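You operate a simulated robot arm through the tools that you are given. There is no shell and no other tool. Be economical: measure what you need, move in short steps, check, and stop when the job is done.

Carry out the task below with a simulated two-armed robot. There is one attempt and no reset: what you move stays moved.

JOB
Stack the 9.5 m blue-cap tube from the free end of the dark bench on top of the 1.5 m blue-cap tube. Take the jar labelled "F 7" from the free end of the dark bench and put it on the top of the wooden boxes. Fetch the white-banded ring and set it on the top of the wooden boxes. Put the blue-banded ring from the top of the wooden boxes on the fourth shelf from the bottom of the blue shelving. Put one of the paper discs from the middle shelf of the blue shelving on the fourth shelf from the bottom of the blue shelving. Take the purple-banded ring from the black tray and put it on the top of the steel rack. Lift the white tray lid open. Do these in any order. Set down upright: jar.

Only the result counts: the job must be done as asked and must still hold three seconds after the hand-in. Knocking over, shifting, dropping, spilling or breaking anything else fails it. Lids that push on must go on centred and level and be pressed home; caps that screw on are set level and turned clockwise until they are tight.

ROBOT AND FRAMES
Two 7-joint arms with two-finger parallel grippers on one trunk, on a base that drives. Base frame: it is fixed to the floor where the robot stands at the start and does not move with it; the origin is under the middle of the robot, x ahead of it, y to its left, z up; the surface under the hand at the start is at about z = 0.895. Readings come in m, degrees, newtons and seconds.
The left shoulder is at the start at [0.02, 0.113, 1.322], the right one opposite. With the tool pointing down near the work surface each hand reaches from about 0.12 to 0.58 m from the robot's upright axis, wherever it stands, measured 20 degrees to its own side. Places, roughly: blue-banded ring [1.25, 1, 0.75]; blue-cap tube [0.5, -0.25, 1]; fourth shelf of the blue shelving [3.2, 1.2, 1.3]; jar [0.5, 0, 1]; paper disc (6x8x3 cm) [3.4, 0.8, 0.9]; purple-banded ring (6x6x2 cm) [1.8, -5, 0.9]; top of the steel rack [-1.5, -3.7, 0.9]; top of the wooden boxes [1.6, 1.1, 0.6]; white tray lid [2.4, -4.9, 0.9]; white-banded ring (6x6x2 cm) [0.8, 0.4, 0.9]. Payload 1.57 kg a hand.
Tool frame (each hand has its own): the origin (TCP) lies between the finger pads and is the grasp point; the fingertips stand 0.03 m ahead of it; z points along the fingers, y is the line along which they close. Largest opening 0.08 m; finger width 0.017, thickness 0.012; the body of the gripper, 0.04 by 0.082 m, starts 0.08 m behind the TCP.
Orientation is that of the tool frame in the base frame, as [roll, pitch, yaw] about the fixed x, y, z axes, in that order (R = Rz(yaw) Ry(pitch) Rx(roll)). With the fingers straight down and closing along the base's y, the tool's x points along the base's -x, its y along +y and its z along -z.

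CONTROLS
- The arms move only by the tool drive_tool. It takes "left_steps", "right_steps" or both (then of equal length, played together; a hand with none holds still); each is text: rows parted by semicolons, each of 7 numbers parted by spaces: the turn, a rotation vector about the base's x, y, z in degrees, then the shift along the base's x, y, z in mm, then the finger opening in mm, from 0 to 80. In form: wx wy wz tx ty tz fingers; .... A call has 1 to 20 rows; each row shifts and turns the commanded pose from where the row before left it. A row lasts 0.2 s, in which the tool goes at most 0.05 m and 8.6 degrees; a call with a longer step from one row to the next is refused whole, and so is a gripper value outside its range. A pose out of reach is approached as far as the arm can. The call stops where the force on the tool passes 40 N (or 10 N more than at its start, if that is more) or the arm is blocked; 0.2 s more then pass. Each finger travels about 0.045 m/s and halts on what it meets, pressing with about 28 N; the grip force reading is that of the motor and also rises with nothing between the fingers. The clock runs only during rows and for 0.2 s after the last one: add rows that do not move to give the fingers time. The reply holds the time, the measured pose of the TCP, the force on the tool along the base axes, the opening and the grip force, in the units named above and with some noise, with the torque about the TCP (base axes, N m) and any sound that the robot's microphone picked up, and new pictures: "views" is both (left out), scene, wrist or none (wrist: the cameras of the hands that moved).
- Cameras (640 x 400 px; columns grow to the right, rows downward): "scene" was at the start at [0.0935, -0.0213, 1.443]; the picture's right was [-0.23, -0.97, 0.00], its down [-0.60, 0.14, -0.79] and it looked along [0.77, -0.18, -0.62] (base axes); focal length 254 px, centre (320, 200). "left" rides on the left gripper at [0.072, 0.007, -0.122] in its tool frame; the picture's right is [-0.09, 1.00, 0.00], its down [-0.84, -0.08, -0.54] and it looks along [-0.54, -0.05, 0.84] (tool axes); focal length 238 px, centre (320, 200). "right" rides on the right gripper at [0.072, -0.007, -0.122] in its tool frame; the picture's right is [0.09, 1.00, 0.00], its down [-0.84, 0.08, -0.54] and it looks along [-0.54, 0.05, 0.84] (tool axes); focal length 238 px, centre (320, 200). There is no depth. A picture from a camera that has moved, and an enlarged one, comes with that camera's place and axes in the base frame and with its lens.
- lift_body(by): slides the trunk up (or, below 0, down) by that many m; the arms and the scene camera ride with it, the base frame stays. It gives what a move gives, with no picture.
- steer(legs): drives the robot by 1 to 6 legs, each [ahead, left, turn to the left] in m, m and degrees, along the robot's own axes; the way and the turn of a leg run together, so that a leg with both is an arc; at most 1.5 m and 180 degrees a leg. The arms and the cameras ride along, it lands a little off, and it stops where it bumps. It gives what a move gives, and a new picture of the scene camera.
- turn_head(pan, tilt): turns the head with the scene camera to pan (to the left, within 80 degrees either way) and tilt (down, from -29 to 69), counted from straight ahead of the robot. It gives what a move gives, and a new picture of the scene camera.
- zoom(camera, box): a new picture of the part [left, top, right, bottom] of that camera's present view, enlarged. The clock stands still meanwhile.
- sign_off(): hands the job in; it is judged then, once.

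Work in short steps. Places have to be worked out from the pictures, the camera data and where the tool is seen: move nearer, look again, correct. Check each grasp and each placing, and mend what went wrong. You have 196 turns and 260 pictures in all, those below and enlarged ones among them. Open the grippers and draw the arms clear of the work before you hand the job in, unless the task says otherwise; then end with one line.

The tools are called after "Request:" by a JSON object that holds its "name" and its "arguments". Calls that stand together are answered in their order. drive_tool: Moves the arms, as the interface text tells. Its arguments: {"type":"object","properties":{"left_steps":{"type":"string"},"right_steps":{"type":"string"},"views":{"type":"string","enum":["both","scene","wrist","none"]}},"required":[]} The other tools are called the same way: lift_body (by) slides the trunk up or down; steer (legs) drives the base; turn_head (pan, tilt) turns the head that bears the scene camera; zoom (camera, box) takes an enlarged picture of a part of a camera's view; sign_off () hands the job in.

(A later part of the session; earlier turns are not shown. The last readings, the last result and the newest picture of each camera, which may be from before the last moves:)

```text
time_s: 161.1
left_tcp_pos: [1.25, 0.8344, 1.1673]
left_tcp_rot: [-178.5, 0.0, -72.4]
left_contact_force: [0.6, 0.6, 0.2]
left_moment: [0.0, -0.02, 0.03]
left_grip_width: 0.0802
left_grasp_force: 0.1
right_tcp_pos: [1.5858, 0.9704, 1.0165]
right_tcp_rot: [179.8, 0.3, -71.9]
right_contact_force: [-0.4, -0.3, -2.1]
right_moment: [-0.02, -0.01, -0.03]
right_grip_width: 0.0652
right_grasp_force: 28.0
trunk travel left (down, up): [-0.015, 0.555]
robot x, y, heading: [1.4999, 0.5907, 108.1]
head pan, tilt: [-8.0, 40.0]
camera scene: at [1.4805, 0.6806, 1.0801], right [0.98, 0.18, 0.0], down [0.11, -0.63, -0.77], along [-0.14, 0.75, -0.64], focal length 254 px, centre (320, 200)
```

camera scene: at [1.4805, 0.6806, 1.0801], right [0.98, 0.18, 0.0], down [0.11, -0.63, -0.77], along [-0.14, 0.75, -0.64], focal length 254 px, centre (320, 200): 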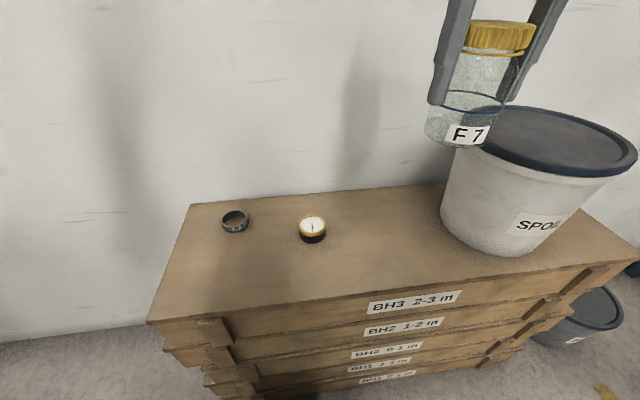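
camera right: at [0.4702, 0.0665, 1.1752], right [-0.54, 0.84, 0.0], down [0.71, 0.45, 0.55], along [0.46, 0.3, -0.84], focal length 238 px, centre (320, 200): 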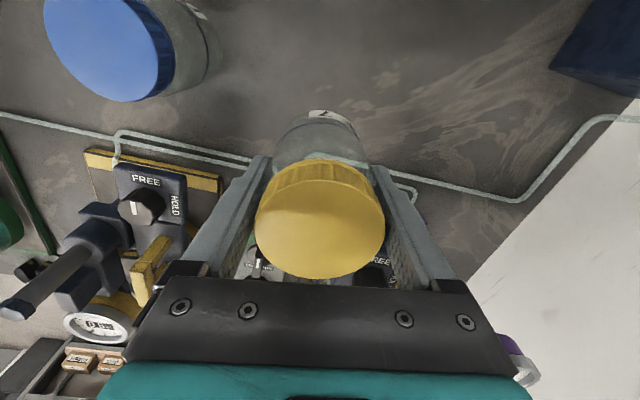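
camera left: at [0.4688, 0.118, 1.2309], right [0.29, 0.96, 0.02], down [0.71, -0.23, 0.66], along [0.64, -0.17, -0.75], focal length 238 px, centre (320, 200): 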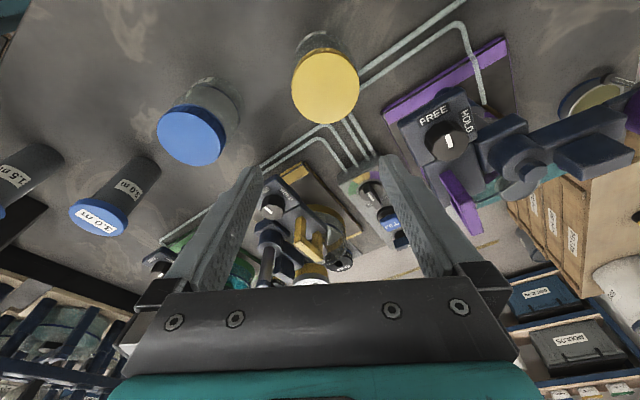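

Gauge at [1.385, 1.095], bucket centre ≈[1.85, 1.19] (rim radius ~0.16). I place the jar at [1.545, 1.10]: move over and down to just above the wood.

Request:
{"name": "drive_tool", "arguments": {"right_steps": "0 0 0 -14 25 -20 45;0 0 0 -14 25 -30 45;0 0 0 -13 25 -30 45;0 0 0 0 27 -30 45;0 0 0 0 27 -30 45;0 0 0 0 0 -40 45;0 0 0 0 0 -40 45;0 0 0 0 0 -40 45;0 0 0 0 0 -40 45;0 0 0 0 0 0 45", "views": "both"}}

```text
time_s: 163.3
left_tcp_pos: [1.2496, 0.8345, 1.1666]
left_tcp_rot: [-178.5, -0.1, -72.3]
left_contact_force: [0.4, 1.0, -1.1]
left_moment: [0.0, -0.02, 0.02]
left_grip_width: 0.0799
left_grasp_force: 0.1
right_tcp_pos: [1.5468, 1.099, 0.7179]
right_tcp_rot: [179.7, 0.6, -71.8]
right_contact_force: [-0.2, 0.0, -1.6]
right_moment: [-0.01, -0.01, -0.03]
right_grip_width: 0.0652
right_grasp_force: 28.2
trunk travel left (down, up): [-0.015, 0.555]
robot x, y, heading: [1.5006, 0.59, 108.0]
head pan, tilt: [-8.0, 40.0]
camera scene: at [1.4805, 0.6808, 1.0801], right [0.98, 0.18, 0.0], down [0.11, -0.63, -0.77], along [-0.13, 0.75, -0.64], focal length 254 px, centre (320, 200)
camera right: at [1.5758, 1.0322, 0.8394], right [-0.92, -0.4, 0.0], down [-0.33, 0.77, 0.55], along [-0.22, 0.5, -0.84], focal length 238 px, centre (320, 200)
```

scene: 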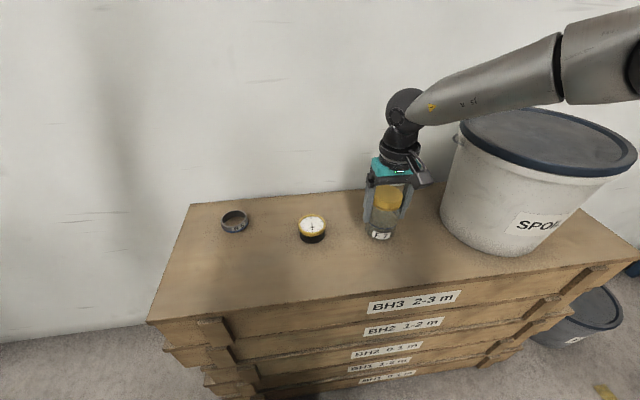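
right: 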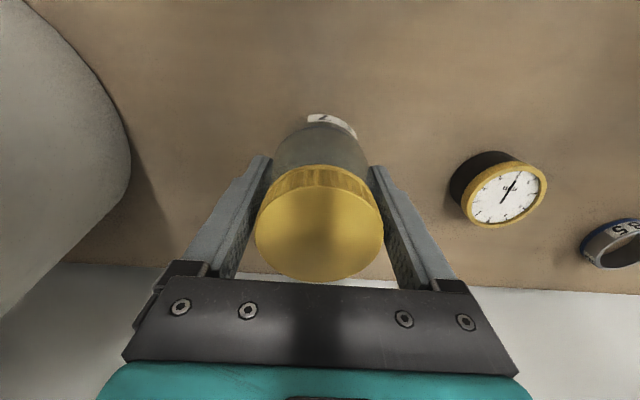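

About 4 cm gap remains. I lower, then creep down to contact.

Request:
{"name": "drive_tool", "arguments": {"right_steps": "0 0 0 0 0 -15 45;0 0 0 0 0 -15 45;0 0 0 0 0 -4 45;0 0 0 0 0 -3 45;0 0 0 0 0 0 45", "views": "none"}}

```text
time_s: 163.8
left_tcp_pos: [1.2505, 0.832, 1.1674]
left_tcp_rot: [-178.5, -0.1, -72.3]
left_contact_force: [0.9, -0.3, 0.1]
left_moment: [-0.01, 0.0, 0.02]
left_grip_width: 0.08
left_grasp_force: 0.1
right_tcp_pos: [1.5461, 1.1006, 0.7076]
right_tcp_rot: [179.4, 1.9, -72.2]
right_contact_force: [1.3, -3.7, 15.3]
right_moment: [-0.23, -0.43, -0.13]
right_grip_width: 0.0648
right_grasp_force: 28.5
right hand out of reach, approached as far as the arm can: row 1, 2
trunk travel left (down, up): [-0.015, 0.555]
robot x, y, heading: [1.501, 0.5885, 108.2]
head pan, tilt: [-8.0, 40.0]
stopped in row 2 (right hand): the force on the tool passed its limit at 56 N (the readings are from after the stop); the commanded pose is now the measured one
```

Contact at tcp z 0.708 (wood ≈0.63). I level the hand and ease up 2 mm, then read force.

Request:
{"name": "drive_tool", "arguments": {"right_steps": "-1.8 -0.6 0 0 0 2 45;0 0 0 0 0 0 45;0 0 0 0 0 0 45", "views": "wrist"}}

```text
time_s: 164.7
left_tcp_pos: [1.2494, 0.8337, 1.1668]
left_tcp_rot: [-178.6, 0.0, -72.3]
left_contact_force: [-0.2, 0.2, 0.0]
left_moment: [-0.01, -0.01, 0.04]
left_grip_width: 0.0799
left_grasp_force: 0.0
right_tcp_pos: [1.5475, 1.1008, 0.7081]
right_tcp_rot: [179.2, 0.1, -72.1]
right_contact_force: [-1.9, 2.6, 6.4]
right_moment: [0.39, 0.11, 0.06]
right_grip_width: 0.0652
right_grasp_force: 27.9
trunk travel left (down, up): [-0.015, 0.555]
robot x, y, heading: [1.5014, 0.5881, 108.2]
head pan, tilt: [-8.0, 40.0]
camera right: at [1.5775, 1.0333, 0.8304], right [-0.92, -0.4, 0.01], down [-0.33, 0.77, 0.54], along [-0.22, 0.5, -0.84], focal length 238 px, centre (320, 200)
```

right: 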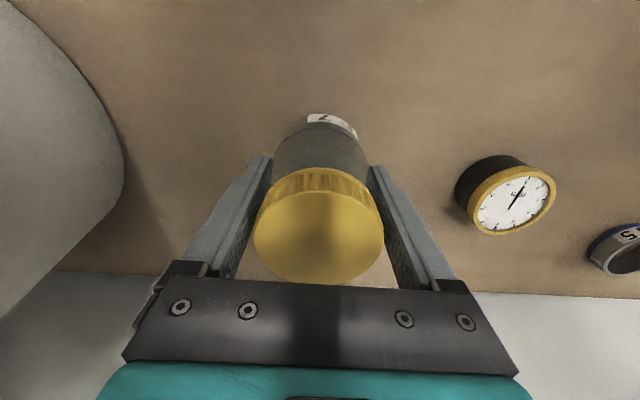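

Light contact. I open the fingers gently and rise straight up.

Request:
{"name": "drive_tool", "arguments": {"right_steps": "0 0 0 0 0 0 60;0 0 0 0 0 0 66;0 0 0 0 0 0 80;0 0 0 0 0 0 80;0 0 0 0 0 30 80;0 0 0 0 0 40 80;0 0 0 0 0 40 80;0 0 0 0 0 40 80;0 0 0 0 0 40 80", "views": "both"}}

```text
time_s: 166.7
left_tcp_pos: [1.2507, 0.8347, 1.1673]
left_tcp_rot: [-178.6, -0.1, -72.3]
left_contact_force: [0.4, 0.3, -0.1]
left_moment: [0.02, 0.01, 0.0]
left_grip_width: 0.08
left_grasp_force: 0.1
right_tcp_pos: [1.5463, 1.1003, 0.899]
right_tcp_rot: [179.5, -0.2, -72.2]
right_contact_force: [-0.2, 0.3, 0.1]
right_moment: [-0.01, 0.03, -0.01]
right_grip_width: 0.08
right_grasp_force: 0.0
trunk travel left (down, up): [-0.015, 0.555]
robot x, y, heading: [1.4993, 0.5892, 108.0]
head pan, tilt: [-8.0, 40.0]
camera scene: at [1.4805, 0.6805, 1.0801], right [0.98, 0.18, 0.0], down [0.11, -0.63, -0.77], along [-0.13, 0.75, -0.64], focal length 254 px, centre (320, 200)
camera right: at [1.5769, 1.0333, 1.0211], right [-0.92, -0.4, 0.01], down [-0.33, 0.77, 0.54], along [-0.22, 0.49, -0.84], focal length 238 px, centre (320, 200)
```

scene: 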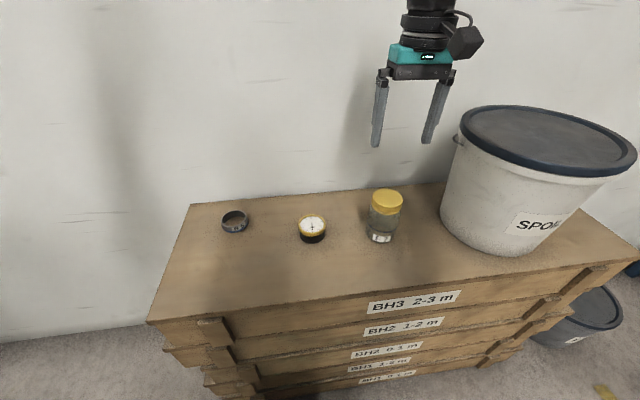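
right: 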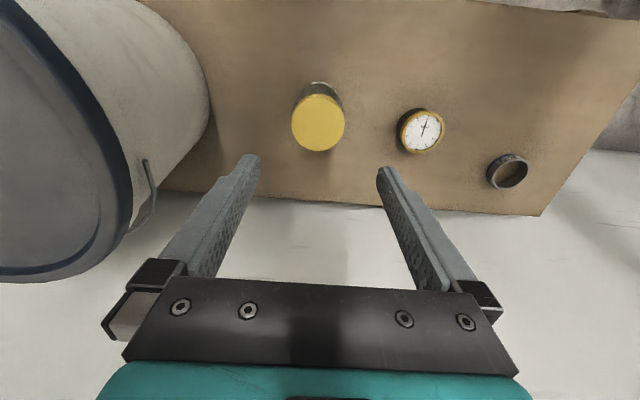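

The jar stands upright. Next ring B 5 at ≈[1.195, 1.072]. I raise and retract the right hand, inch 6 cm forward and bring the left hand above the ring.

Request:
{"name": "drive_tool", "arguments": {"right_steps": "0 0 0 0 0 40 80;0 0 0 0 0 40 80;0 0 0 5 -40 40 80;0 0 0 5 -40 20 80;0 0 0 5 -40 0 80", "left_steps": "0.5 -1.4 0 0 0 0 80;0 0 0 0 0 0 80;0 0 0 -5 20 -30 80;0 0 0 -5 30 -30 80;0 0 0 -5 30 -30 80", "views": "none"}}

Request:
{"name": "steer", "arguments": {"legs": [[0.06, 0, 0]]}}

Request:
{"name": "zoom", "arguments": {"camera": "left", "box": [0, 0, 640, 400]}}

```text
refused: row 3 steps farther than a row can; nothing moved
```

```text
time_s: 167.6
left_tcp_pos: [1.2309, 0.8916, 1.1669]
left_tcp_rot: [-178.4, -0.1, -72.3]
left_contact_force: [-0.2, 0.5, 0.0]
left_moment: [-0.03, -0.02, 0.01]
left_grip_width: 0.0803
left_grasp_force: 0.0
right_tcp_pos: [1.5284, 1.1579, 0.8985]
right_tcp_rot: [179.4, -0.2, -72.0]
right_contact_force: [1.1, 0.3, -0.5]
right_moment: [-0.02, 0.03, 0.01]
right_grip_width: 0.0797
right_grasp_force: 0.0
trunk travel left (down, up): [-0.015, 0.555]
robot x, y, heading: [1.4813, 0.6493, 108.2]
head pan, tilt: [-8.0, 40.0]
camera scene: at [1.4616, 0.7383, 1.0801], right [0.98, 0.18, 0.0], down [0.11, -0.63, -0.77], along [-0.13, 0.75, -0.64], focal length 254 px, centre (320, 200)
```

scene: 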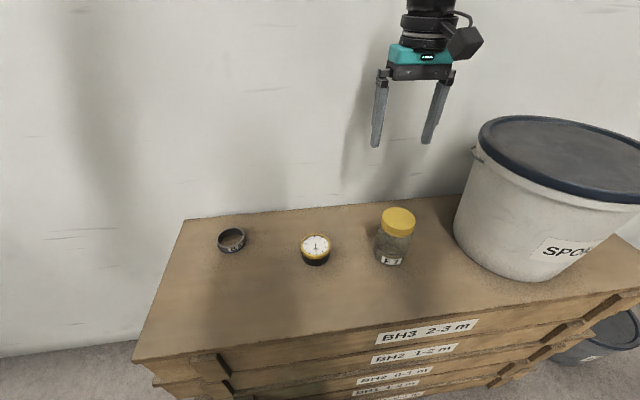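

```text
1.00 times, centred on (320, 200) of left (not enlarged: the box is as wide or as high as the picture)
camera zoom: at [1.2456, 0.8207, 1.2883], right [-0.98, -0.22, -0.03], down [-0.19, 0.82, 0.54], along [-0.1, 0.54, -0.84], focal length 238 px, centre (320, 200)
```

zoom: 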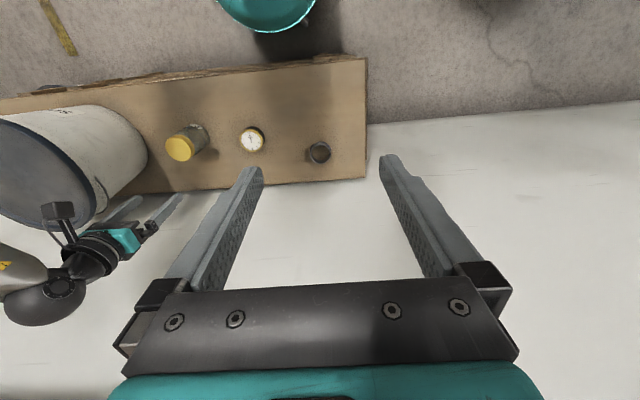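

Now the same moves with shorter rows; the left hand goes to above the ring.

Request:
{"name": "drive_tool", "arguments": {"right_steps": "0 0 0 0 0 40 80;0 0 0 0 0 40 80;0 0 0 0 0 40 80;0 0 0 5 -40 20 80;0 0 0 5 -40 0 80;0 0 0 5 -40 0 80;0 0 0 0 0 0 80;0 0 0 0 0 0 80;0 0 0 0 0 0 80;0 0 0 0 0 0 80", "left_steps": "0.5 -1.4 0 -4 20 -20 80;0 0 0 -4 27 -35 80;0 0 0 -4 27 -35 80;0 0 0 -4 27 -35 80;0 0 0 -4 27 -35 80;0 0 0 -4 27 -35 80;0 0 0 -5 28 -35 80;0 0 0 0 0 -40 80;0 0 0 0 0 -40 80;0 0 0 0 0 0 80", "views": "wrist"}}

```text
time_s: 169.8
left_tcp_pos: [1.2013, 1.0748, 0.8561]
left_tcp_rot: [-177.0, -0.1, -72.3]
left_contact_force: [0.7, 0.7, -0.4]
left_moment: [-0.01, -0.02, 0.0]
left_grip_width: 0.08
left_grasp_force: 0.1
right_tcp_pos: [1.5518, 1.0251, 1.0321]
right_tcp_rot: [179.5, -0.1, -71.9]
right_contact_force: [0.1, 0.1, 0.9]
right_moment: [0.0, 0.03, -0.02]
right_grip_width: 0.0796
right_grasp_force: 0.1
right hand out of reach, approached as far as the arm can: row 3
trunk travel left (down, up): [-0.015, 0.555]
robot x, y, heading: [1.4808, 0.6488, 108.3]
head pan, tilt: [-8.0, 40.0]
camera right: at [1.5806, 0.9594, 1.1536], right [-0.92, -0.4, 0.01], down [-0.33, 0.77, 0.54], along [-0.22, 0.49, -0.84], focal length 238 px, centre (320, 200)
camera left: at [1.2131, 1.0028, 0.9763], right [-0.98, -0.22, -0.05], down [-0.21, 0.81, 0.55], along [-0.08, 0.54, -0.84], focal length 238 px, centre (320, 200)
```

right: 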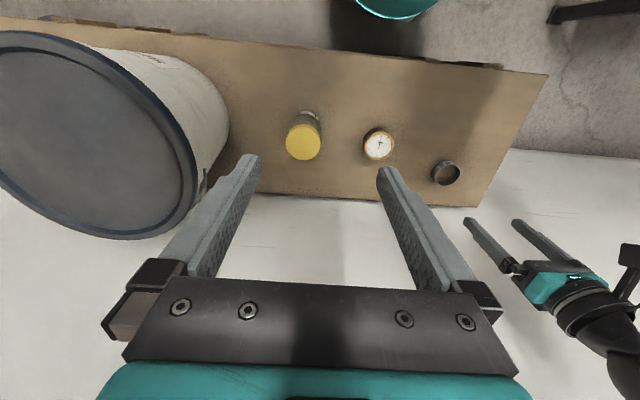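
left: 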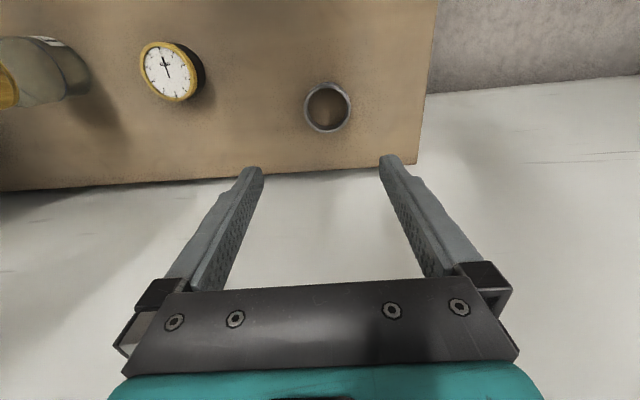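

Roll needs −3° the other way. Ring measured at [1.204, 1.071]; I level and go down to z 0.72 for a closer look.

Request:
{"name": "drive_tool", "arguments": {"left_steps": "-0.5 1.4 0 3 -3 -30 80;-0.5 1.4 0 0 0 -35 80;0 0 0 0 0 -35 80;0 0 0 0 0 -35 80;0 0 0 0 0 0 80", "views": "wrist"}}

```text
time_s: 171.0
left_tcp_pos: [1.2029, 1.0718, 0.7215]
left_tcp_rot: [180.0, -0.1, -72.3]
left_contact_force: [-0.2, -0.8, 0.5]
left_moment: [-0.01, -0.03, 0.04]
left_grip_width: 0.08
left_grasp_force: 0.1
right_tcp_pos: [1.5505, 1.025, 1.0314]
right_tcp_rot: [179.4, -0.1, -72.0]
right_contact_force: [-0.8, 0.2, 0.5]
right_moment: [0.05, 0.04, -0.01]
right_grip_width: 0.0801
right_grasp_force: 0.0
trunk travel left (down, up): [-0.015, 0.555]
robot x, y, heading: [1.4806, 0.6474, 108.0]
head pan, tilt: [-8.0, 40.0]
camera left: at [1.2207, 1.0024, 0.8429], right [-0.98, -0.22, 0.0], down [-0.18, 0.82, 0.54], along [-0.12, 0.53, -0.84], focal length 238 px, centre (320, 200)
```

left: 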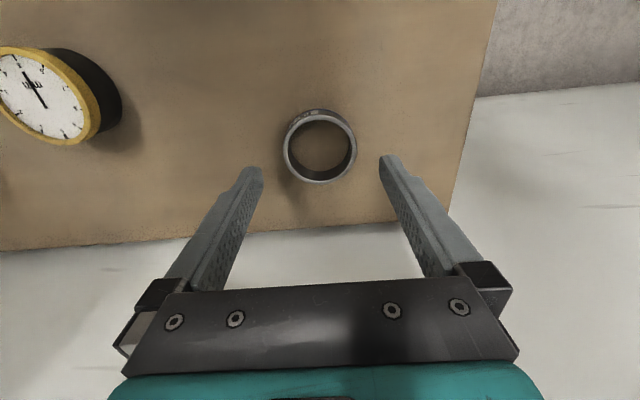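

Ring centre [1.2045, 1.073], top z ≈0.654. I descend to tcp 0.668 and close.

Request:
{"name": "drive_tool", "arguments": {"left_steps": "0 0 0 1 1 -25 80;0 0 0 0 0 -20 80;0 0 0 0 0 -8 80;0 0 0 0 0 0 80;0 0 0 0 0 0 50;0 0 0 0 0 0 50;0 0 0 0 0 0 45;0 0 0 0 0 0 45", "views": "wrist"}}

```text
time_s: 172.8
left_tcp_pos: [1.2032, 1.0721, 0.6699]
left_tcp_rot: [180.0, 0.3, -72.2]
left_contact_force: [-5.5, 0.3, 25.2]
left_moment: [-0.18, 0.26, -0.02]
left_grip_width: 0.0642
left_grasp_force: 10.3
right_tcp_pos: [1.5529, 1.0258, 1.0312]
right_tcp_rot: [179.3, -0.1, -72.0]
right_contact_force: [0.3, 0.4, -0.4]
right_moment: [0.02, 0.0, 0.01]
right_grip_width: 0.0801
right_grasp_force: 0.1
trunk travel left (down, up): [-0.015, 0.555]
robot x, y, heading: [1.4807, 0.6465, 107.9]
head pan, tilt: [-8.0, 40.0]
camera left: at [1.2217, 1.0019, 0.7916], right [-0.98, -0.22, 0.0], down [-0.18, 0.82, 0.55], along [-0.12, 0.53, -0.84], focal length 238 px, centre (320, 200)
```

left: 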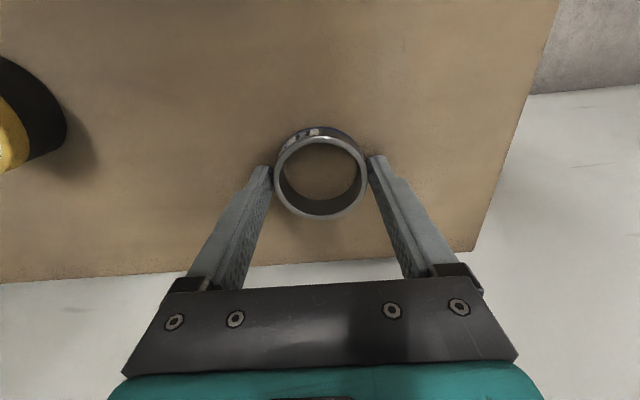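

Fingertips press the wood (25 N). I ease up 3 mm, finish closing, then lift a little.

Request:
{"name": "drive_tool", "arguments": {"left_steps": "0 0 0 0 0 3 45;0 0 0 0 0 0 45;0 0 0 0 0 0 45;0 0 0 0 0 0 45;0 0 0 0 0 20 45;0 0 0 0 0 30 45;0 0 0 0 0 0 45", "views": "wrist"}}

```text
time_s: 174.4
left_tcp_pos: [1.2047, 1.0719, 0.7218]
left_tcp_rot: [179.9, -0.2, -72.3]
left_contact_force: [-0.3, -0.4, -1.3]
left_moment: [0.02, 0.0, 0.01]
left_grip_width: 0.0592
left_grasp_force: 27.9
right_tcp_pos: [1.5515, 1.0267, 1.0307]
right_tcp_rot: [179.3, -0.2, -72.0]
right_contact_force: [-0.1, -0.1, 0.1]
right_moment: [-0.02, -0.01, -0.03]
right_grip_width: 0.08
right_grasp_force: 0.1
trunk travel left (down, up): [-0.015, 0.555]
robot x, y, heading: [1.4783, 0.6484, 108.1]
head pan, tilt: [-8.0, 40.0]
camera left: at [1.2222, 1.0015, 0.8434], right [-0.98, -0.22, 0.0], down [-0.18, 0.82, 0.54], along [-0.12, 0.53, -0.84], focal length 238 px, centre (320, 200)
```

left: 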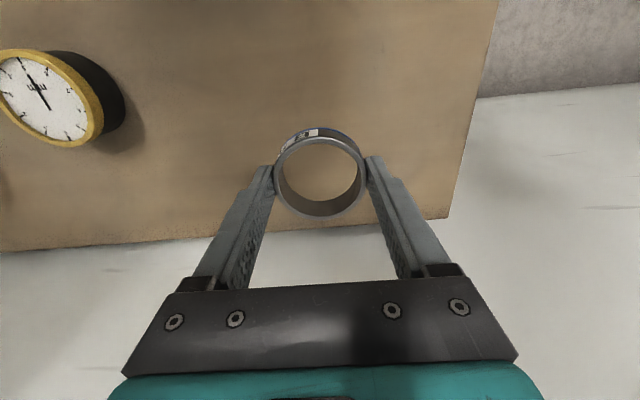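

Ring B 5 is held (59 mm). I raise and retract it, raise the trunk, then back off and turn left toward the bench's left end to fetch the white-banded ring with the right hand.

Request:
{"name": "drive_tool", "arguments": {"left_steps": "0 0 0 0 0 40 45;0 0 0 0 0 40 45;0 0 0 0 0 40 45;0 0 0 10 -30 30 45;0 0 0 10 -35 30 45;0 0 0 10 -35 0 45;0 0 0 10 -35 0 45", "views": "none"}}

Request:
{"name": "lift_body", "arguments": {"by": 0.25}}

Request:
{"name": "steer", "arguments": {"legs": [[-0.3, 0, 0], [0, 0, 90]]}}

Request:
{"name": "turn_head", "arguments": {"pan": -10, "tilt": 35}}

```text
time_s: 176.0
left_tcp_pos: [1.2438, 0.9367, 0.9034]
left_tcp_rot: [-180.0, 0.0, -72.2]
left_contact_force: [-0.3, -0.8, -2.1]
left_moment: [0.0, -0.01, 0.02]
left_grip_width: 0.0595
left_grasp_force: 27.4
right_tcp_pos: [1.5523, 1.0257, 1.032]
right_tcp_rot: [179.3, 0.0, -71.9]
right_contact_force: [0.0, 0.6, 1.0]
right_moment: [0.01, 0.01, 0.02]
right_grip_width: 0.08
right_grasp_force: 0.1
trunk travel left (down, up): [-0.015, 0.555]
robot x, y, heading: [1.4781, 0.6423, 108.0]
head pan, tilt: [-8.0, 40.0]
```

```text
time_s: 178.6
left_tcp_pos: [1.2443, 0.9364, 1.1543]
left_tcp_rot: [-179.9, 0.0, -72.3]
left_contact_force: [0.2, 0.5, -1.5]
left_moment: [0.0, -0.03, 0.01]
left_grip_width: 0.0591
left_grasp_force: 27.8
right_tcp_pos: [1.5514, 1.027, 1.2815]
right_tcp_rot: [179.5, -0.1, -72.0]
right_contact_force: [0.0, -0.1, 0.0]
right_moment: [0.0, 0.01, 0.0]
right_grip_width: 0.0803
right_grasp_force: 0.1
trunk travel left (down, up): [-0.265, 0.305]
robot x, y, heading: [1.4817, 0.6466, 108.1]
head pan, tilt: [-8.0, 40.0]
```

```text
time_s: 184.5
left_tcp_pos: [1.2812, 0.1235, 1.1533]
left_tcp_rot: [179.9, -0.1, 17.8]
left_contact_force: [0.2, -0.5, -0.8]
left_moment: [0.03, 0.03, 0.01]
left_grip_width: 0.0595
left_grasp_force: 28.4
right_tcp_pos: [1.1928, 0.4309, 1.2803]
right_tcp_rot: [179.4, -0.1, 18.1]
right_contact_force: [0.2, -0.1, -0.1]
right_moment: [-0.02, 0.02, -0.04]
right_grip_width: 0.08
right_grasp_force: 0.0
trunk travel left (down, up): [-0.265, 0.305]
robot x, y, heading: [1.5717, 0.3594, -161.8]
head pan, tilt: [-8.0, 40.0]
camera scene: at [1.4797, 0.3404, 1.3301], right [-0.18, 0.98, 0.0], down [0.63, 0.11, -0.77], along [-0.75, -0.14, -0.64], focal length 254 px, centre (320, 200)
```

scene: 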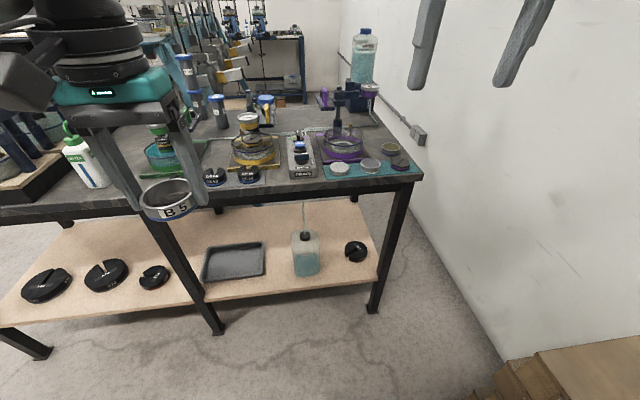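

```text
time_s: 185.1
left_tcp_pos: [1.2812, 0.1227, 1.1543]
left_tcp_rot: [180.0, -0.2, 17.8]
left_contact_force: [-0.8, -0.3, -1.0]
left_moment: [0.02, -0.01, -0.02]
left_grip_width: 0.059
left_grasp_force: 27.9
right_tcp_pos: [1.1933, 0.4303, 1.2823]
right_tcp_rot: [179.3, -0.1, 18.1]
right_contact_force: [-0.5, -0.3, 0.1]
right_moment: [0.0, 0.01, -0.02]
right_grip_width: 0.0798
right_grasp_force: 0.1
trunk travel left (down, up): [-0.265, 0.305]
robot x, y, heading: [1.5719, 0.3583, -161.7]
head pan, tilt: [-10.0, 35.0]
camera scene: at [1.4762, 0.343, 1.3376], right [-0.14, 0.99, 0.0], down [0.57, 0.08, -0.82], along [-0.81, -0.12, -0.57], focal length 254 px, centre (320, 200)
```

scene: 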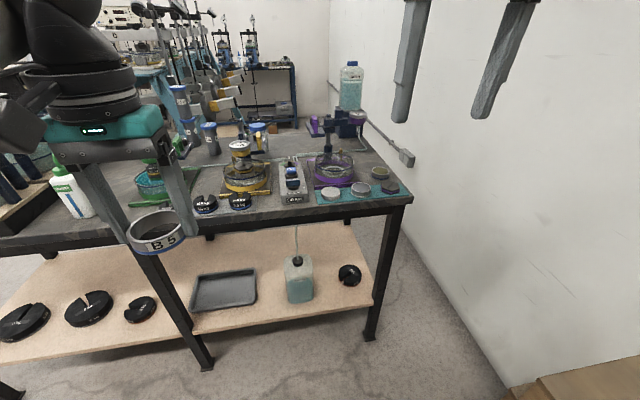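

Request:
{"name": "zoom", "arguments": {"camera": "scene", "box": [290, 150, 420, 231]}}

```text
4.92 times, centred on (355, 190) of scene
camera zoom: at [1.4762, 0.343, 1.3376], right [-0.14, 0.99, 0.0], down [0.57, 0.08, -0.82], along [-0.81, -0.12, -0.57], focal length 1250 px, centre (148, 247)
```

zoom: 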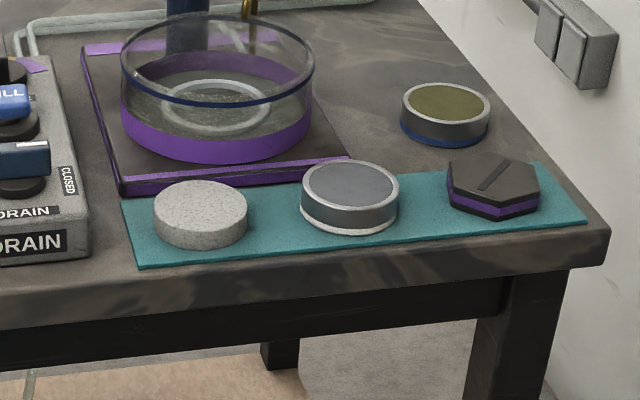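

The white-banded ring (grey core) sits at ≈[0.80, 0.372] on the teal mat, ~3 cm gaps to neighbours. I drive up to the bench.

Request:
{"name": "steer", "arguments": {"legs": [[0.33, -0.11, 0]]}}

Request:
{"name": "zoom", "arguments": {"camera": "right", "box": [0, 0, 640, 400]}}

```text
time_s: 187.4
left_tcp_pos: [0.9238, 0.1234, 1.1539]
left_tcp_rot: [-180.0, -0.1, 17.7]
left_contact_force: [0.4, -0.1, -1.1]
left_moment: [0.02, 0.01, 0.02]
left_grip_width: 0.059
left_grasp_force: 27.9
right_tcp_pos: [0.8356, 0.4318, 1.2819]
right_tcp_rot: [179.4, -0.2, 18.0]
right_contact_force: [0.7, 0.3, -1.2]
right_moment: [-0.02, -0.03, 0.01]
right_grip_width: 0.08
right_grasp_force: 0.0
trunk travel left (down, up): [-0.265, 0.305]
robot x, y, heading: [1.2127, 0.3591, -161.9]
head pan, tilt: [-10.0, 35.0]
camera scene: at [1.1186, 0.3425, 1.3376], right [-0.14, 0.99, 0.0], down [0.57, 0.08, -0.82], along [-0.81, -0.12, -0.57], focal length 254 px, centre (320, 200)
```

scene: 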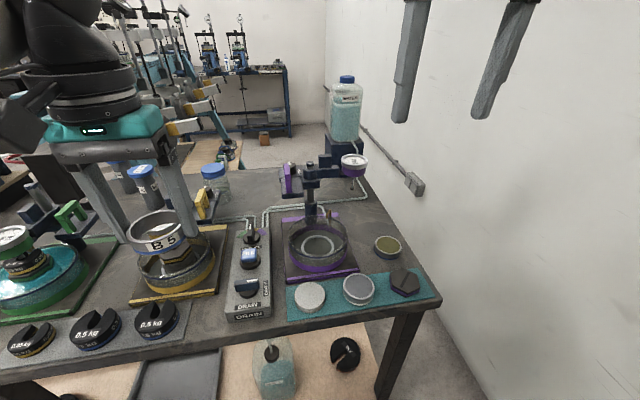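

```text
1.00 times, centred on (320, 200) of right (not enlarged: the box is as wide or as high as the picture)
camera zoom: at [0.901, 0.4595, 1.4035], right [0.39, -0.92, 0.01], down [-0.78, -0.33, 0.54], along [-0.49, -0.22, -0.84], focal length 238 px, centre (320, 200)
```

zoom: 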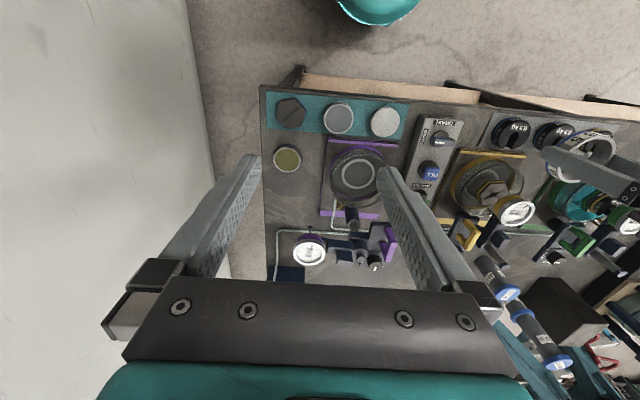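

Ring at [0.811, 0.3745] and the closing axis matches the mat's direction. I move over it and lower to z 1.03.

Request:
{"name": "drive_tool", "arguments": {"right_steps": "0 0 0 -12 -28 -20 76;0 0 0 -12 -29 -30 76;0 0 0 0 0 -45 76;0 0 0 0 0 -45 76;0 0 0 0 0 -45 76;0 0 0 0 0 -45 76;0 0 0 0 0 -20 76;0 0 0 0 0 0 76", "views": "wrist"}}

```text
time_s: 189.2
left_tcp_pos: [0.9252, 0.1232, 1.1535]
left_tcp_rot: [-180.0, -0.1, 17.7]
left_contact_force: [0.8, -0.6, -1.2]
left_moment: [0.0, -0.02, 0.03]
left_grip_width: 0.0595
left_grasp_force: 27.9
right_tcp_pos: [0.8113, 0.3749, 1.0297]
right_tcp_rot: [179.4, -0.1, 18.0]
right_contact_force: [0.0, -0.1, 0.0]
right_moment: [-0.04, 0.05, 0.03]
right_grip_width: 0.076
right_grasp_force: 0.0
trunk travel left (down, up): [-0.265, 0.305]
robot x, y, heading: [1.2148, 0.3636, -162.0]
head pan, tilt: [-10.0, 35.0]
camera right: at [0.8768, 0.4032, 1.1526], right [0.4, -0.92, 0.01], down [-0.77, -0.33, 0.54], along [-0.49, -0.22, -0.84], focal length 238 px, centre (320, 200)
```

right: 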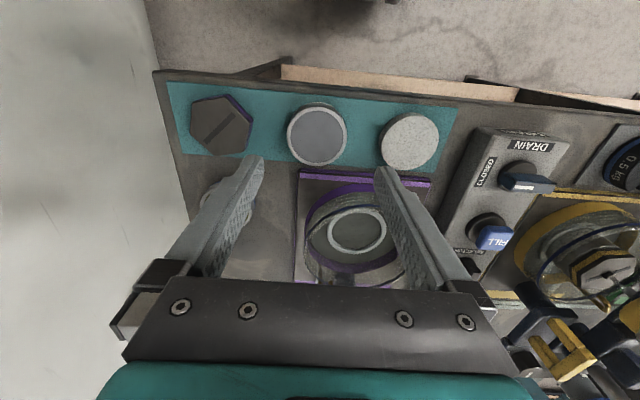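

Ring centre [0.809, 0.375], top ≈0.922. I go down to tcp 0.937 and check.

Request:
{"name": "drive_tool", "arguments": {"right_steps": "0 0 0 -3 0 -35 76;0 0 0 0 0 -35 76;0 0 0 0 0 -20 76;0 0 0 0 0 -3 76;0 0 0 0 0 0 76", "views": "wrist"}}

```text
time_s: 190.4
left_tcp_pos: [0.9244, 0.1241, 1.1534]
left_tcp_rot: [-180.0, -0.1, 17.6]
left_contact_force: [0.3, 0.1, -1.0]
left_moment: [-0.02, 0.01, -0.02]
left_grip_width: 0.0591
left_grasp_force: 28.3
right_tcp_pos: [0.809, 0.3728, 0.9364]
right_tcp_rot: [179.5, -0.1, 18.1]
right_contact_force: [0.1, 0.2, 0.1]
right_moment: [0.02, 0.01, 0.0]
right_grip_width: 0.0762
right_grasp_force: 0.0
trunk travel left (down, up): [-0.265, 0.305]
robot x, y, heading: [1.2164, 0.3582, -161.9]
head pan, tilt: [-10.0, 35.0]
camera right: at [0.8746, 0.4024, 1.0588], right [0.39, -0.92, 0.01], down [-0.77, -0.33, 0.54], along [-0.49, -0.22, -0.84], focal length 238 px, centre (320, 200)
```

right: 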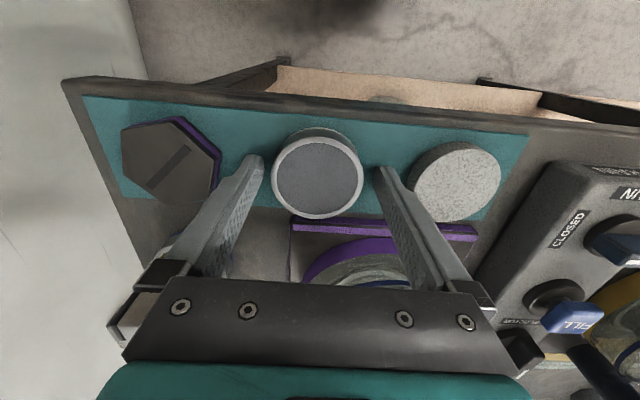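

Fingers straddle the ring, no contact. I close and lift slightly.

Request:
{"name": "drive_tool", "arguments": {"right_steps": "0 0 0 0 0 0 55;0 0 0 0 0 0 45;0 0 0 0 0 0 45;0 0 0 0 0 0 45;0 0 0 0 0 20 45;0 0 0 0 0 30 45;0 0 0 0 0 0 45", "views": "wrist"}}

```text
time_s: 192.0
left_tcp_pos: [0.9232, 0.1236, 1.1528]
left_tcp_rot: [-179.9, 0.0, 17.6]
left_contact_force: [-0.2, -0.3, -1.5]
left_moment: [0.03, -0.01, -0.02]
left_grip_width: 0.0593
left_grasp_force: 28.3
right_tcp_pos: [0.8115, 0.3745, 0.9883]
right_tcp_rot: [179.4, -0.1, 18.0]
right_contact_force: [-0.8, 0.6, -1.6]
right_moment: [0.02, 0.02, 0.02]
right_grip_width: 0.0584
right_grasp_force: 27.8
trunk travel left (down, up): [-0.265, 0.305]
robot x, y, heading: [1.2168, 0.3593, -162.1]
head pan, tilt: [-10.0, 35.0]
camera right: at [0.8764, 0.4033, 1.1106], right [0.4, -0.92, 0.01], down [-0.78, -0.33, 0.54], along [-0.49, -0.22, -0.84], focal length 238 px, centre (320, 200)
```

right: 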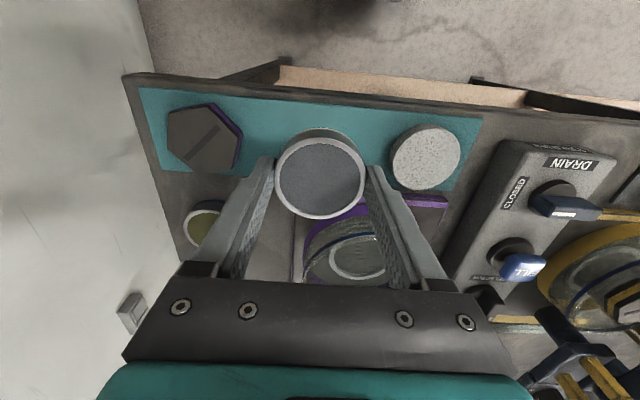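

White-banded ring held. I raise it, back away, and turn right to face the boxes at heading ≈128°.

Request:
{"name": "drive_tool", "arguments": {"right_steps": "0 0 0 0 0 45 45;0 0 0 0 0 45 45;0 0 0 0 0 45 45;0 0 0 15 5 45 45;0 0 0 0 0 0 45", "views": "none"}}

Request:
{"name": "steer", "arguments": {"legs": [[-0.27, 0, 0], [0, 0, -70], [0.1, 0, 0]]}}

Request:
{"name": "lift_body", "arguments": {"by": -0.24}}

Request:
{"name": "turn_head", "arguments": {"pan": -15, "tilt": 42}}

```text
time_s: 193.2
left_tcp_pos: [0.9243, 0.1233, 1.1537]
left_tcp_rot: [180.0, -0.1, 17.7]
left_contact_force: [-0.1, 0.5, -0.7]
left_moment: [0.0, 0.02, 0.02]
left_grip_width: 0.0593
left_grasp_force: 27.9
right_tcp_pos: [0.824, 0.3794, 1.1669]
right_tcp_rot: [179.4, -0.2, 18.0]
right_contact_force: [-0.6, 0.7, -2.3]
right_moment: [0.02, 0.0, 0.0]
right_grip_width: 0.0579
right_grasp_force: 28.1
trunk travel left (down, up): [-0.265, 0.305]
robot x, y, heading: [1.2165, 0.3654, -161.6]
head pan, tilt: [-10.0, 35.0]
```

```text
time_s: 198.9
left_tcp_pos: [1.0889, 0.7209, 1.1532]
left_tcp_rot: [-180.0, -0.2, -53.3]
left_contact_force: [-0.1, 0.5, -1.0]
left_moment: [-0.03, -0.02, 0.0]
left_grip_width: 0.0595
left_grasp_force: 28.1
right_tcp_pos: [1.2975, 0.8985, 1.1667]
right_tcp_rot: [179.4, -0.3, -53.0]
right_contact_force: [0.4, 0.2, -2.6]
right_moment: [0.0, -0.03, -0.01]
right_grip_width: 0.0578
right_grasp_force: 28.4
trunk travel left (down, up): [-0.265, 0.305]
robot x, y, heading: [1.4076, 0.5186, 127.0]
head pan, tilt: [-10.0, 35.0]
camera scene: at [1.3603, 0.6069, 1.3375], right [0.89, 0.46, 0.0], down [0.26, -0.51, -0.82], along [-0.37, 0.73, -0.57], focal length 254 px, centre (320, 200)
```

scene: 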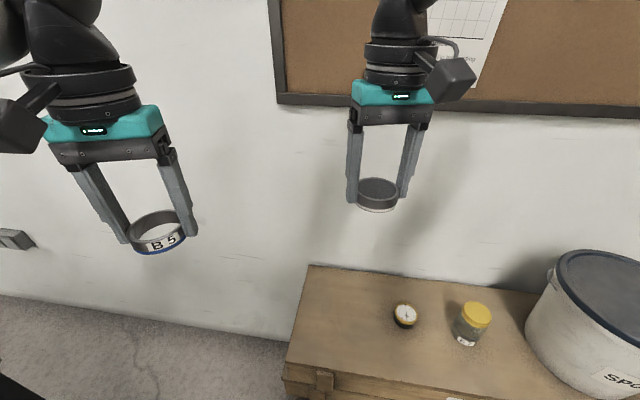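

```text
time_s: 201.4
left_tcp_pos: [1.0892, 0.7201, 0.9143]
left_tcp_rot: [180.0, -0.1, -53.3]
left_contact_force: [-0.5, -0.6, -0.6]
left_moment: [0.02, 0.03, -0.02]
left_grip_width: 0.0592
left_grasp_force: 27.7
right_tcp_pos: [1.2983, 0.8966, 0.9266]
right_tcp_rot: [179.4, -0.2, -53.0]
right_contact_force: [0.7, -0.2, -1.6]
right_moment: [0.02, -0.03, 0.02]
right_grip_width: 0.0581
right_grasp_force: 27.8
trunk travel left (down, up): [-0.025, 0.545]
robot x, y, heading: [1.4084, 0.519, 127.1]
head pan, tilt: [-10.0, 35.0]
```

```text
time_s: 202.1
left_tcp_pos: [1.0896, 0.7193, 0.9145]
left_tcp_rot: [180.0, -0.2, -53.3]
left_contact_force: [-0.5, -0.3, -1.7]
left_moment: [0.0, -0.01, 0.02]
left_grip_width: 0.0591
left_grasp_force: 28.6
right_tcp_pos: [1.299, 0.8971, 0.9274]
right_tcp_rot: [179.4, -0.1, -53.0]
right_contact_force: [0.3, 0.3, -2.2]
right_moment: [-0.02, 0.01, -0.05]
right_grip_width: 0.0577
right_grasp_force: 27.9
trunk travel left (down, up): [-0.025, 0.545]
robot x, y, heading: [1.4065, 0.5214, 127.2]
head pan, tilt: [-15.0, 42.0]
camera scene: at [1.3697, 0.605, 1.0872], right [0.93, 0.38, 0.0], down [0.25, -0.62, -0.74], along [-0.28, 0.69, -0.67], focal length 254 px, centre (320, 200)
```

scene: 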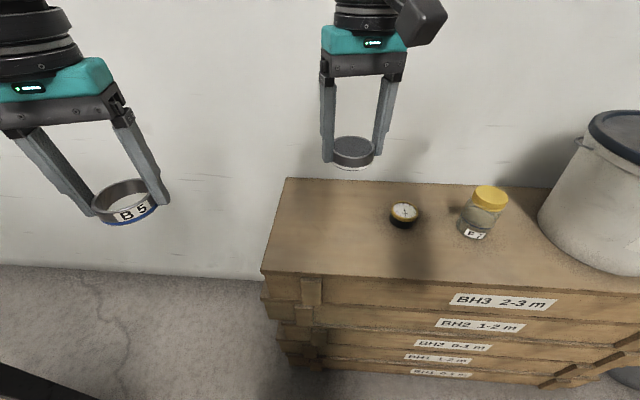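

I move the right hand over [1.235, 1.02] and lower to just above the wood.

Request:
{"name": "drive_tool", "arguments": {"right_steps": "0 0 0 -16 30 -20 45;0 0 0 -16 31 -30 45;0 0 0 -16 31 -30 45;0 0 0 -16 31 -30 45;0 0 0 0 0 -40 45;0 0 0 0 0 -40 45;0 0 0 0 0 -40 45;0 0 0 0 0 0 45", "views": "both"}}

```text
time_s: 203.9
left_tcp_pos: [1.0894, 0.7212, 0.9136]
left_tcp_rot: [180.0, -0.1, -53.3]
left_contact_force: [-0.1, -0.7, -0.6]
left_moment: [0.02, -0.01, 0.02]
left_grip_width: 0.0592
left_grasp_force: 27.8
right_tcp_pos: [1.2819, 1.0017, 0.7133]
right_tcp_rot: [179.4, -0.1, -52.9]
right_contact_force: [0.6, 0.2, -2.0]
right_moment: [0.01, 0.0, 0.01]
right_grip_width: 0.0578
right_grasp_force: 27.8
right hand out of reach, approached as far as the arm can: row 4, 5, 6, 7
trunk travel left (down, up): [-0.025, 0.545]
robot x, y, heading: [1.4069, 0.5186, 127.1]
head pan, tilt: [-15.0, 42.0]
camera scene: at [1.3697, 0.605, 1.0872], right [0.93, 0.38, 0.0], down [0.25, -0.62, -0.74], along [-0.28, 0.69, -0.67], focal length 254 px, centre (320, 200)
camera right: at [1.3323, 0.9492, 0.8362], right [-0.74, -0.67, 0.01], down [-0.56, 0.63, 0.54], along [-0.37, 0.4, -0.84], focal length 238 px, centre (320, 200)
```

scene: 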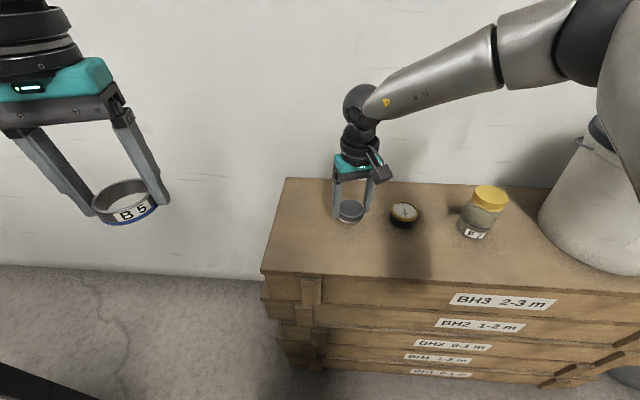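
right: 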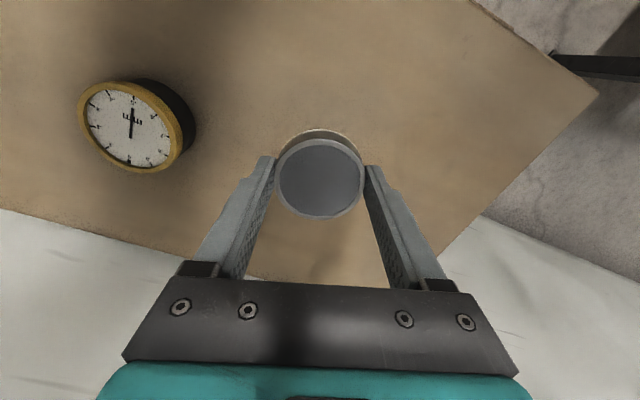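

This spot, [1.282, 1.002], is free too, so I set it down here: lower 30 mm, then creep.

Request:
{"name": "drive_tool", "arguments": {"right_steps": "0 0 0 0 -3 -15 45;0 0 0 0 -2 -12 45;0 0 0 0 0 -5 45;0 0 0 0 0 -3 45;0 0 0 0 0 -3 45;0 0 0 0 0 0 45", "views": "none"}}

```text
time_s: 205.3
left_tcp_pos: [1.0905, 0.7201, 0.9142]
left_tcp_rot: [180.0, 0.0, -53.2]
left_contact_force: [0.0, 0.1, -1.2]
left_moment: [-0.03, 0.01, 0.0]
left_grip_width: 0.0593
left_grasp_force: 28.4
right_tcp_pos: [1.299, 0.9931, 0.686]
right_tcp_rot: [179.4, 0.0, -53.1]
right_contact_force: [-0.3, 0.0, -2.2]
right_moment: [-0.02, -0.01, -0.01]
right_grip_width: 0.0576
right_grasp_force: 28.0
right hand out of reach, approached as far as the arm can: row 1, 2, 3, 5
trunk travel left (down, up): [-0.025, 0.545]
robot x, y, heading: [1.4099, 0.5228, 127.1]
head pan, tilt: [-15.0, 42.0]
```

The reach limit drags it sideways. I raise a bit, drive 6 cm ahead and lower there.

Request:
{"name": "drive_tool", "arguments": {"right_steps": "0 0 0 0 0 15 45;0 0 0 0 0 10 45", "views": "none"}}

Request:
{"name": "steer", "arguments": {"legs": [[0.07, 0.02, 0]]}}

Request:
{"name": "drive_tool", "arguments": {"right_steps": "0 0 0 0 -12 0 45;0 0 0 0 -12 0 45;0 0 0 0 0 -12 45;0 0 0 0 0 -10 45;0 0 0 0 0 -5 45;0 0 0 0 0 0 45", "views": "wrist"}}

```text
time_s: 205.9
left_tcp_pos: [1.0898, 0.7204, 0.9142]
left_tcp_rot: [179.9, 0.0, -53.4]
left_contact_force: [-0.6, -0.4, -1.8]
left_moment: [-0.01, 0.0, 0.04]
left_grip_width: 0.0595
left_grasp_force: 28.1
right_tcp_pos: [1.2988, 0.9932, 0.7115]
right_tcp_rot: [179.4, -0.1, -53.0]
right_contact_force: [0.6, 0.2, -1.8]
right_moment: [0.0, -0.03, 0.01]
right_grip_width: 0.0579
right_grasp_force: 28.2
trunk travel left (down, up): [-0.025, 0.545]
robot x, y, heading: [1.4078, 0.5212, 127.1]
head pan, tilt: [-15.0, 42.0]
```

```text
time_s: 207.0
left_tcp_pos: [1.0313, 0.7644, 0.9144]
left_tcp_rot: [-180.0, 0.0, -53.3]
left_contact_force: [0.9, 0.0, -2.1]
left_moment: [0.0, 0.0, 0.02]
left_grip_width: 0.0595
left_grasp_force: 27.9
right_tcp_pos: [1.2391, 1.0376, 0.712]
right_tcp_rot: [179.4, -0.1, -53.1]
right_contact_force: [0.5, -0.5, -1.4]
right_moment: [0.02, 0.01, 0.01]
right_grip_width: 0.0574
right_grasp_force: 28.3
trunk travel left (down, up): [-0.025, 0.545]
robot x, y, heading: [1.3468, 0.5678, 127.2]
head pan, tilt: [-15.0, 42.0]
camera scene: at [1.3114, 0.649, 1.0871], right [0.93, 0.38, 0.0], down [0.25, -0.62, -0.74], along [-0.28, 0.69, -0.67], focal length 254 px, centre (320, 200)
```

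scene: 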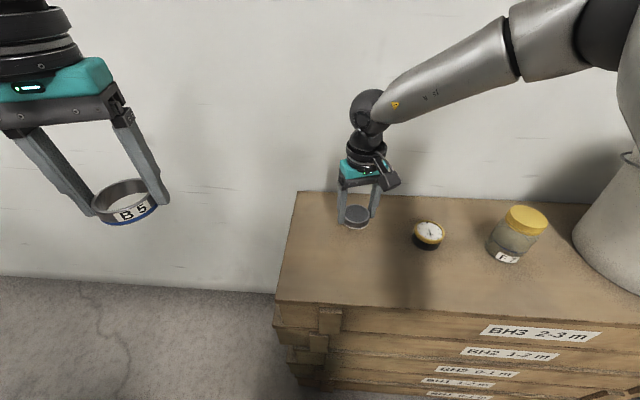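

```text
time_s: 208.4
left_tcp_pos: [1.0328, 0.7637, 0.9135]
left_tcp_rot: [-180.0, 0.0, -53.3]
left_contact_force: [-0.5, -0.5, -1.2]
left_moment: [-0.01, 0.04, -0.01]
left_grip_width: 0.0592
left_grasp_force: 27.9
right_tcp_pos: [1.2409, 1.0122, 0.685]
right_tcp_rot: [179.3, -0.1, -53.1]
right_contact_force: [0.9, 0.1, -1.3]
right_moment: [0.03, -0.01, -0.05]
right_grip_width: 0.0576
right_grasp_force: 28.2
trunk travel left (down, up): [-0.025, 0.545]
robot x, y, heading: [1.3479, 0.5644, 126.9]
head pan, tilt: [-15.0, 42.0]
camera right: at [1.2887, 0.9599, 0.8072], right [-0.74, -0.67, 0.01], down [-0.56, 0.63, 0.54], along [-0.37, 0.39, -0.84], focal length 238 px, centre (320, 200)
```

right: 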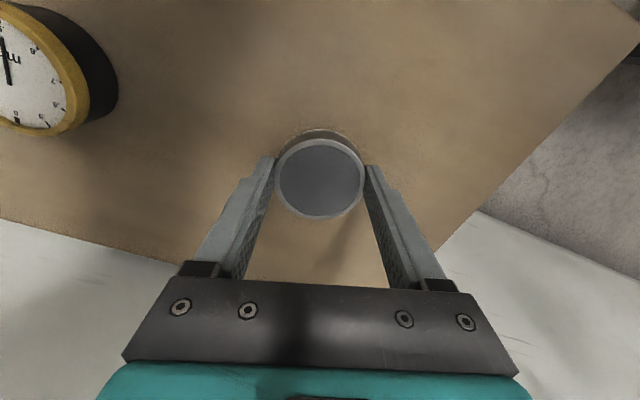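

Good position, [1.241, 1.012]. I creep down to contact.

Request:
{"name": "drive_tool", "arguments": {"right_steps": "0 0 0 0 0 -6 45;0 0 0 0 0 -3 45;0 0 0 0 0 -2 45;0 0 0 0 0 -2 45;0 0 0 0 0 0 45", "views": "none"}}

```text
time_s: 209.6
left_tcp_pos: [1.0312, 0.7634, 0.914]
left_tcp_rot: [179.9, -0.1, -53.4]
left_contact_force: [0.0, -0.3, -1.3]
left_moment: [0.01, -0.02, 0.0]
left_grip_width: 0.0592
left_grasp_force: 27.9
right_tcp_pos: [1.241, 1.0118, 0.6735]
right_tcp_rot: [179.4, -0.1, -52.9]
right_contact_force: [-0.2, -0.6, -2.1]
right_moment: [0.0, 0.01, -0.03]
right_grip_width: 0.0579
right_grasp_force: 27.5
right hand out of reach, approached as far as the arm can: row 4
trunk travel left (down, up): [-0.025, 0.545]
robot x, y, heading: [1.3491, 0.5643, 127.3]
head pan, tilt: [-15.0, 42.0]
```

No contact yet and the arm's limit is near; I lower with the trunk by 5 mm.

Request:
{"name": "lift_body", "arguments": {"by": -0.004}}

```text
time_s: 210.1
left_tcp_pos: [1.0328, 0.7623, 0.91]
left_tcp_rot: [-179.9, 0.0, -53.3]
left_contact_force: [0.4, 1.0, -1.1]
left_moment: [0.03, 0.0, 0.0]
left_grip_width: 0.0595
left_grasp_force: 28.5
right_tcp_pos: [1.2428, 1.0118, 0.6721]
right_tcp_rot: [179.4, 0.2, -53.0]
right_contact_force: [4.3, 0.3, 20.3]
right_moment: [0.02, -0.37, 0.15]
right_grip_width: 0.0579
right_grasp_force: 28.3
trunk travel left (down, up): [-0.021, 0.549]
robot x, y, heading: [1.3514, 0.5642, 127.2]
head pan, tilt: [-15.0, 42.0]
```

Contact (20 N). I relieve 1.5 mm, open, and rise.

Request:
{"name": "drive_tool", "arguments": {"right_steps": "0 0 0 0 0 2 45;0 0 0 0 0 0 56;0 0 0 0 0 0 60;0 0 0 0 0 0 76;0 0 0 0 0 0 76;0 0 0 0 0 30 76;0 0 0 0 0 40 76;0 0 0 0 0 40 76;0 0 0 0 0 40 76;0 0 0 0 0 40 76", "views": "both"}}

```text
time_s: 212.3
left_tcp_pos: [1.0325, 0.7637, 0.9098]
left_tcp_rot: [-180.0, -0.2, -53.3]
left_contact_force: [0.7, -0.3, -0.7]
left_moment: [-0.03, -0.03, 0.01]
left_grip_width: 0.0592
left_grasp_force: 28.0
right_tcp_pos: [1.2421, 1.012, 0.8628]
right_tcp_rot: [179.4, -0.1, -53.0]
right_contact_force: [-0.7, -0.7, 0.2]
right_moment: [-0.02, 0.0, -0.03]
right_grip_width: 0.0761
right_grasp_force: 0.0
trunk travel left (down, up): [-0.021, 0.549]
robot x, y, heading: [1.3548, 0.5631, 127.2]
head pan, tilt: [-15.0, 42.0]
camera scene: at [1.3115, 0.6488, 1.0832], right [0.93, 0.38, 0.0], down [0.25, -0.62, -0.74], along [-0.28, 0.69, -0.67], focal length 254 px, centre (320, 200)
camera right: at [1.2923, 0.9583, 0.9855], right [-0.74, -0.67, 0.01], down [-0.56, 0.63, 0.54], along [-0.37, 0.39, -0.84], focal length 238 px, centre (320, 200)
```

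scene: 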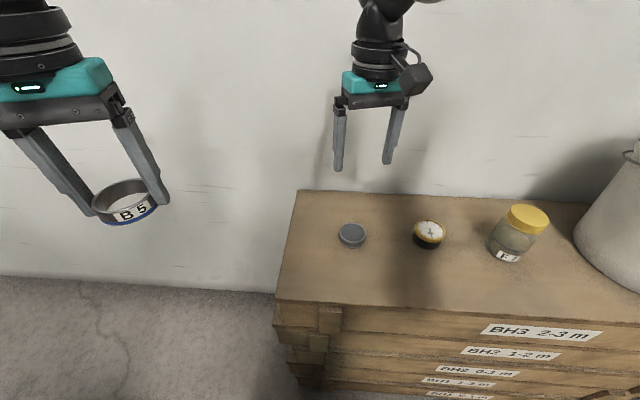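
right: 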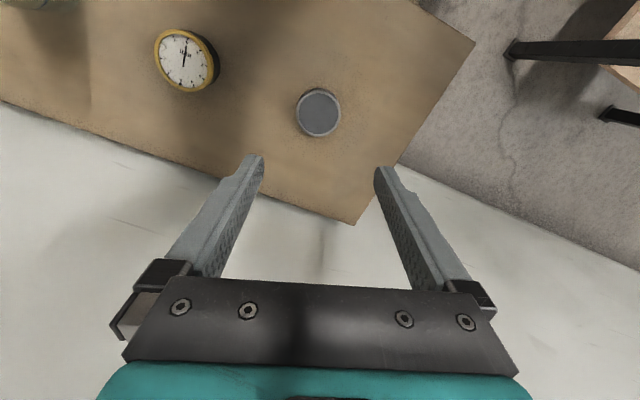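

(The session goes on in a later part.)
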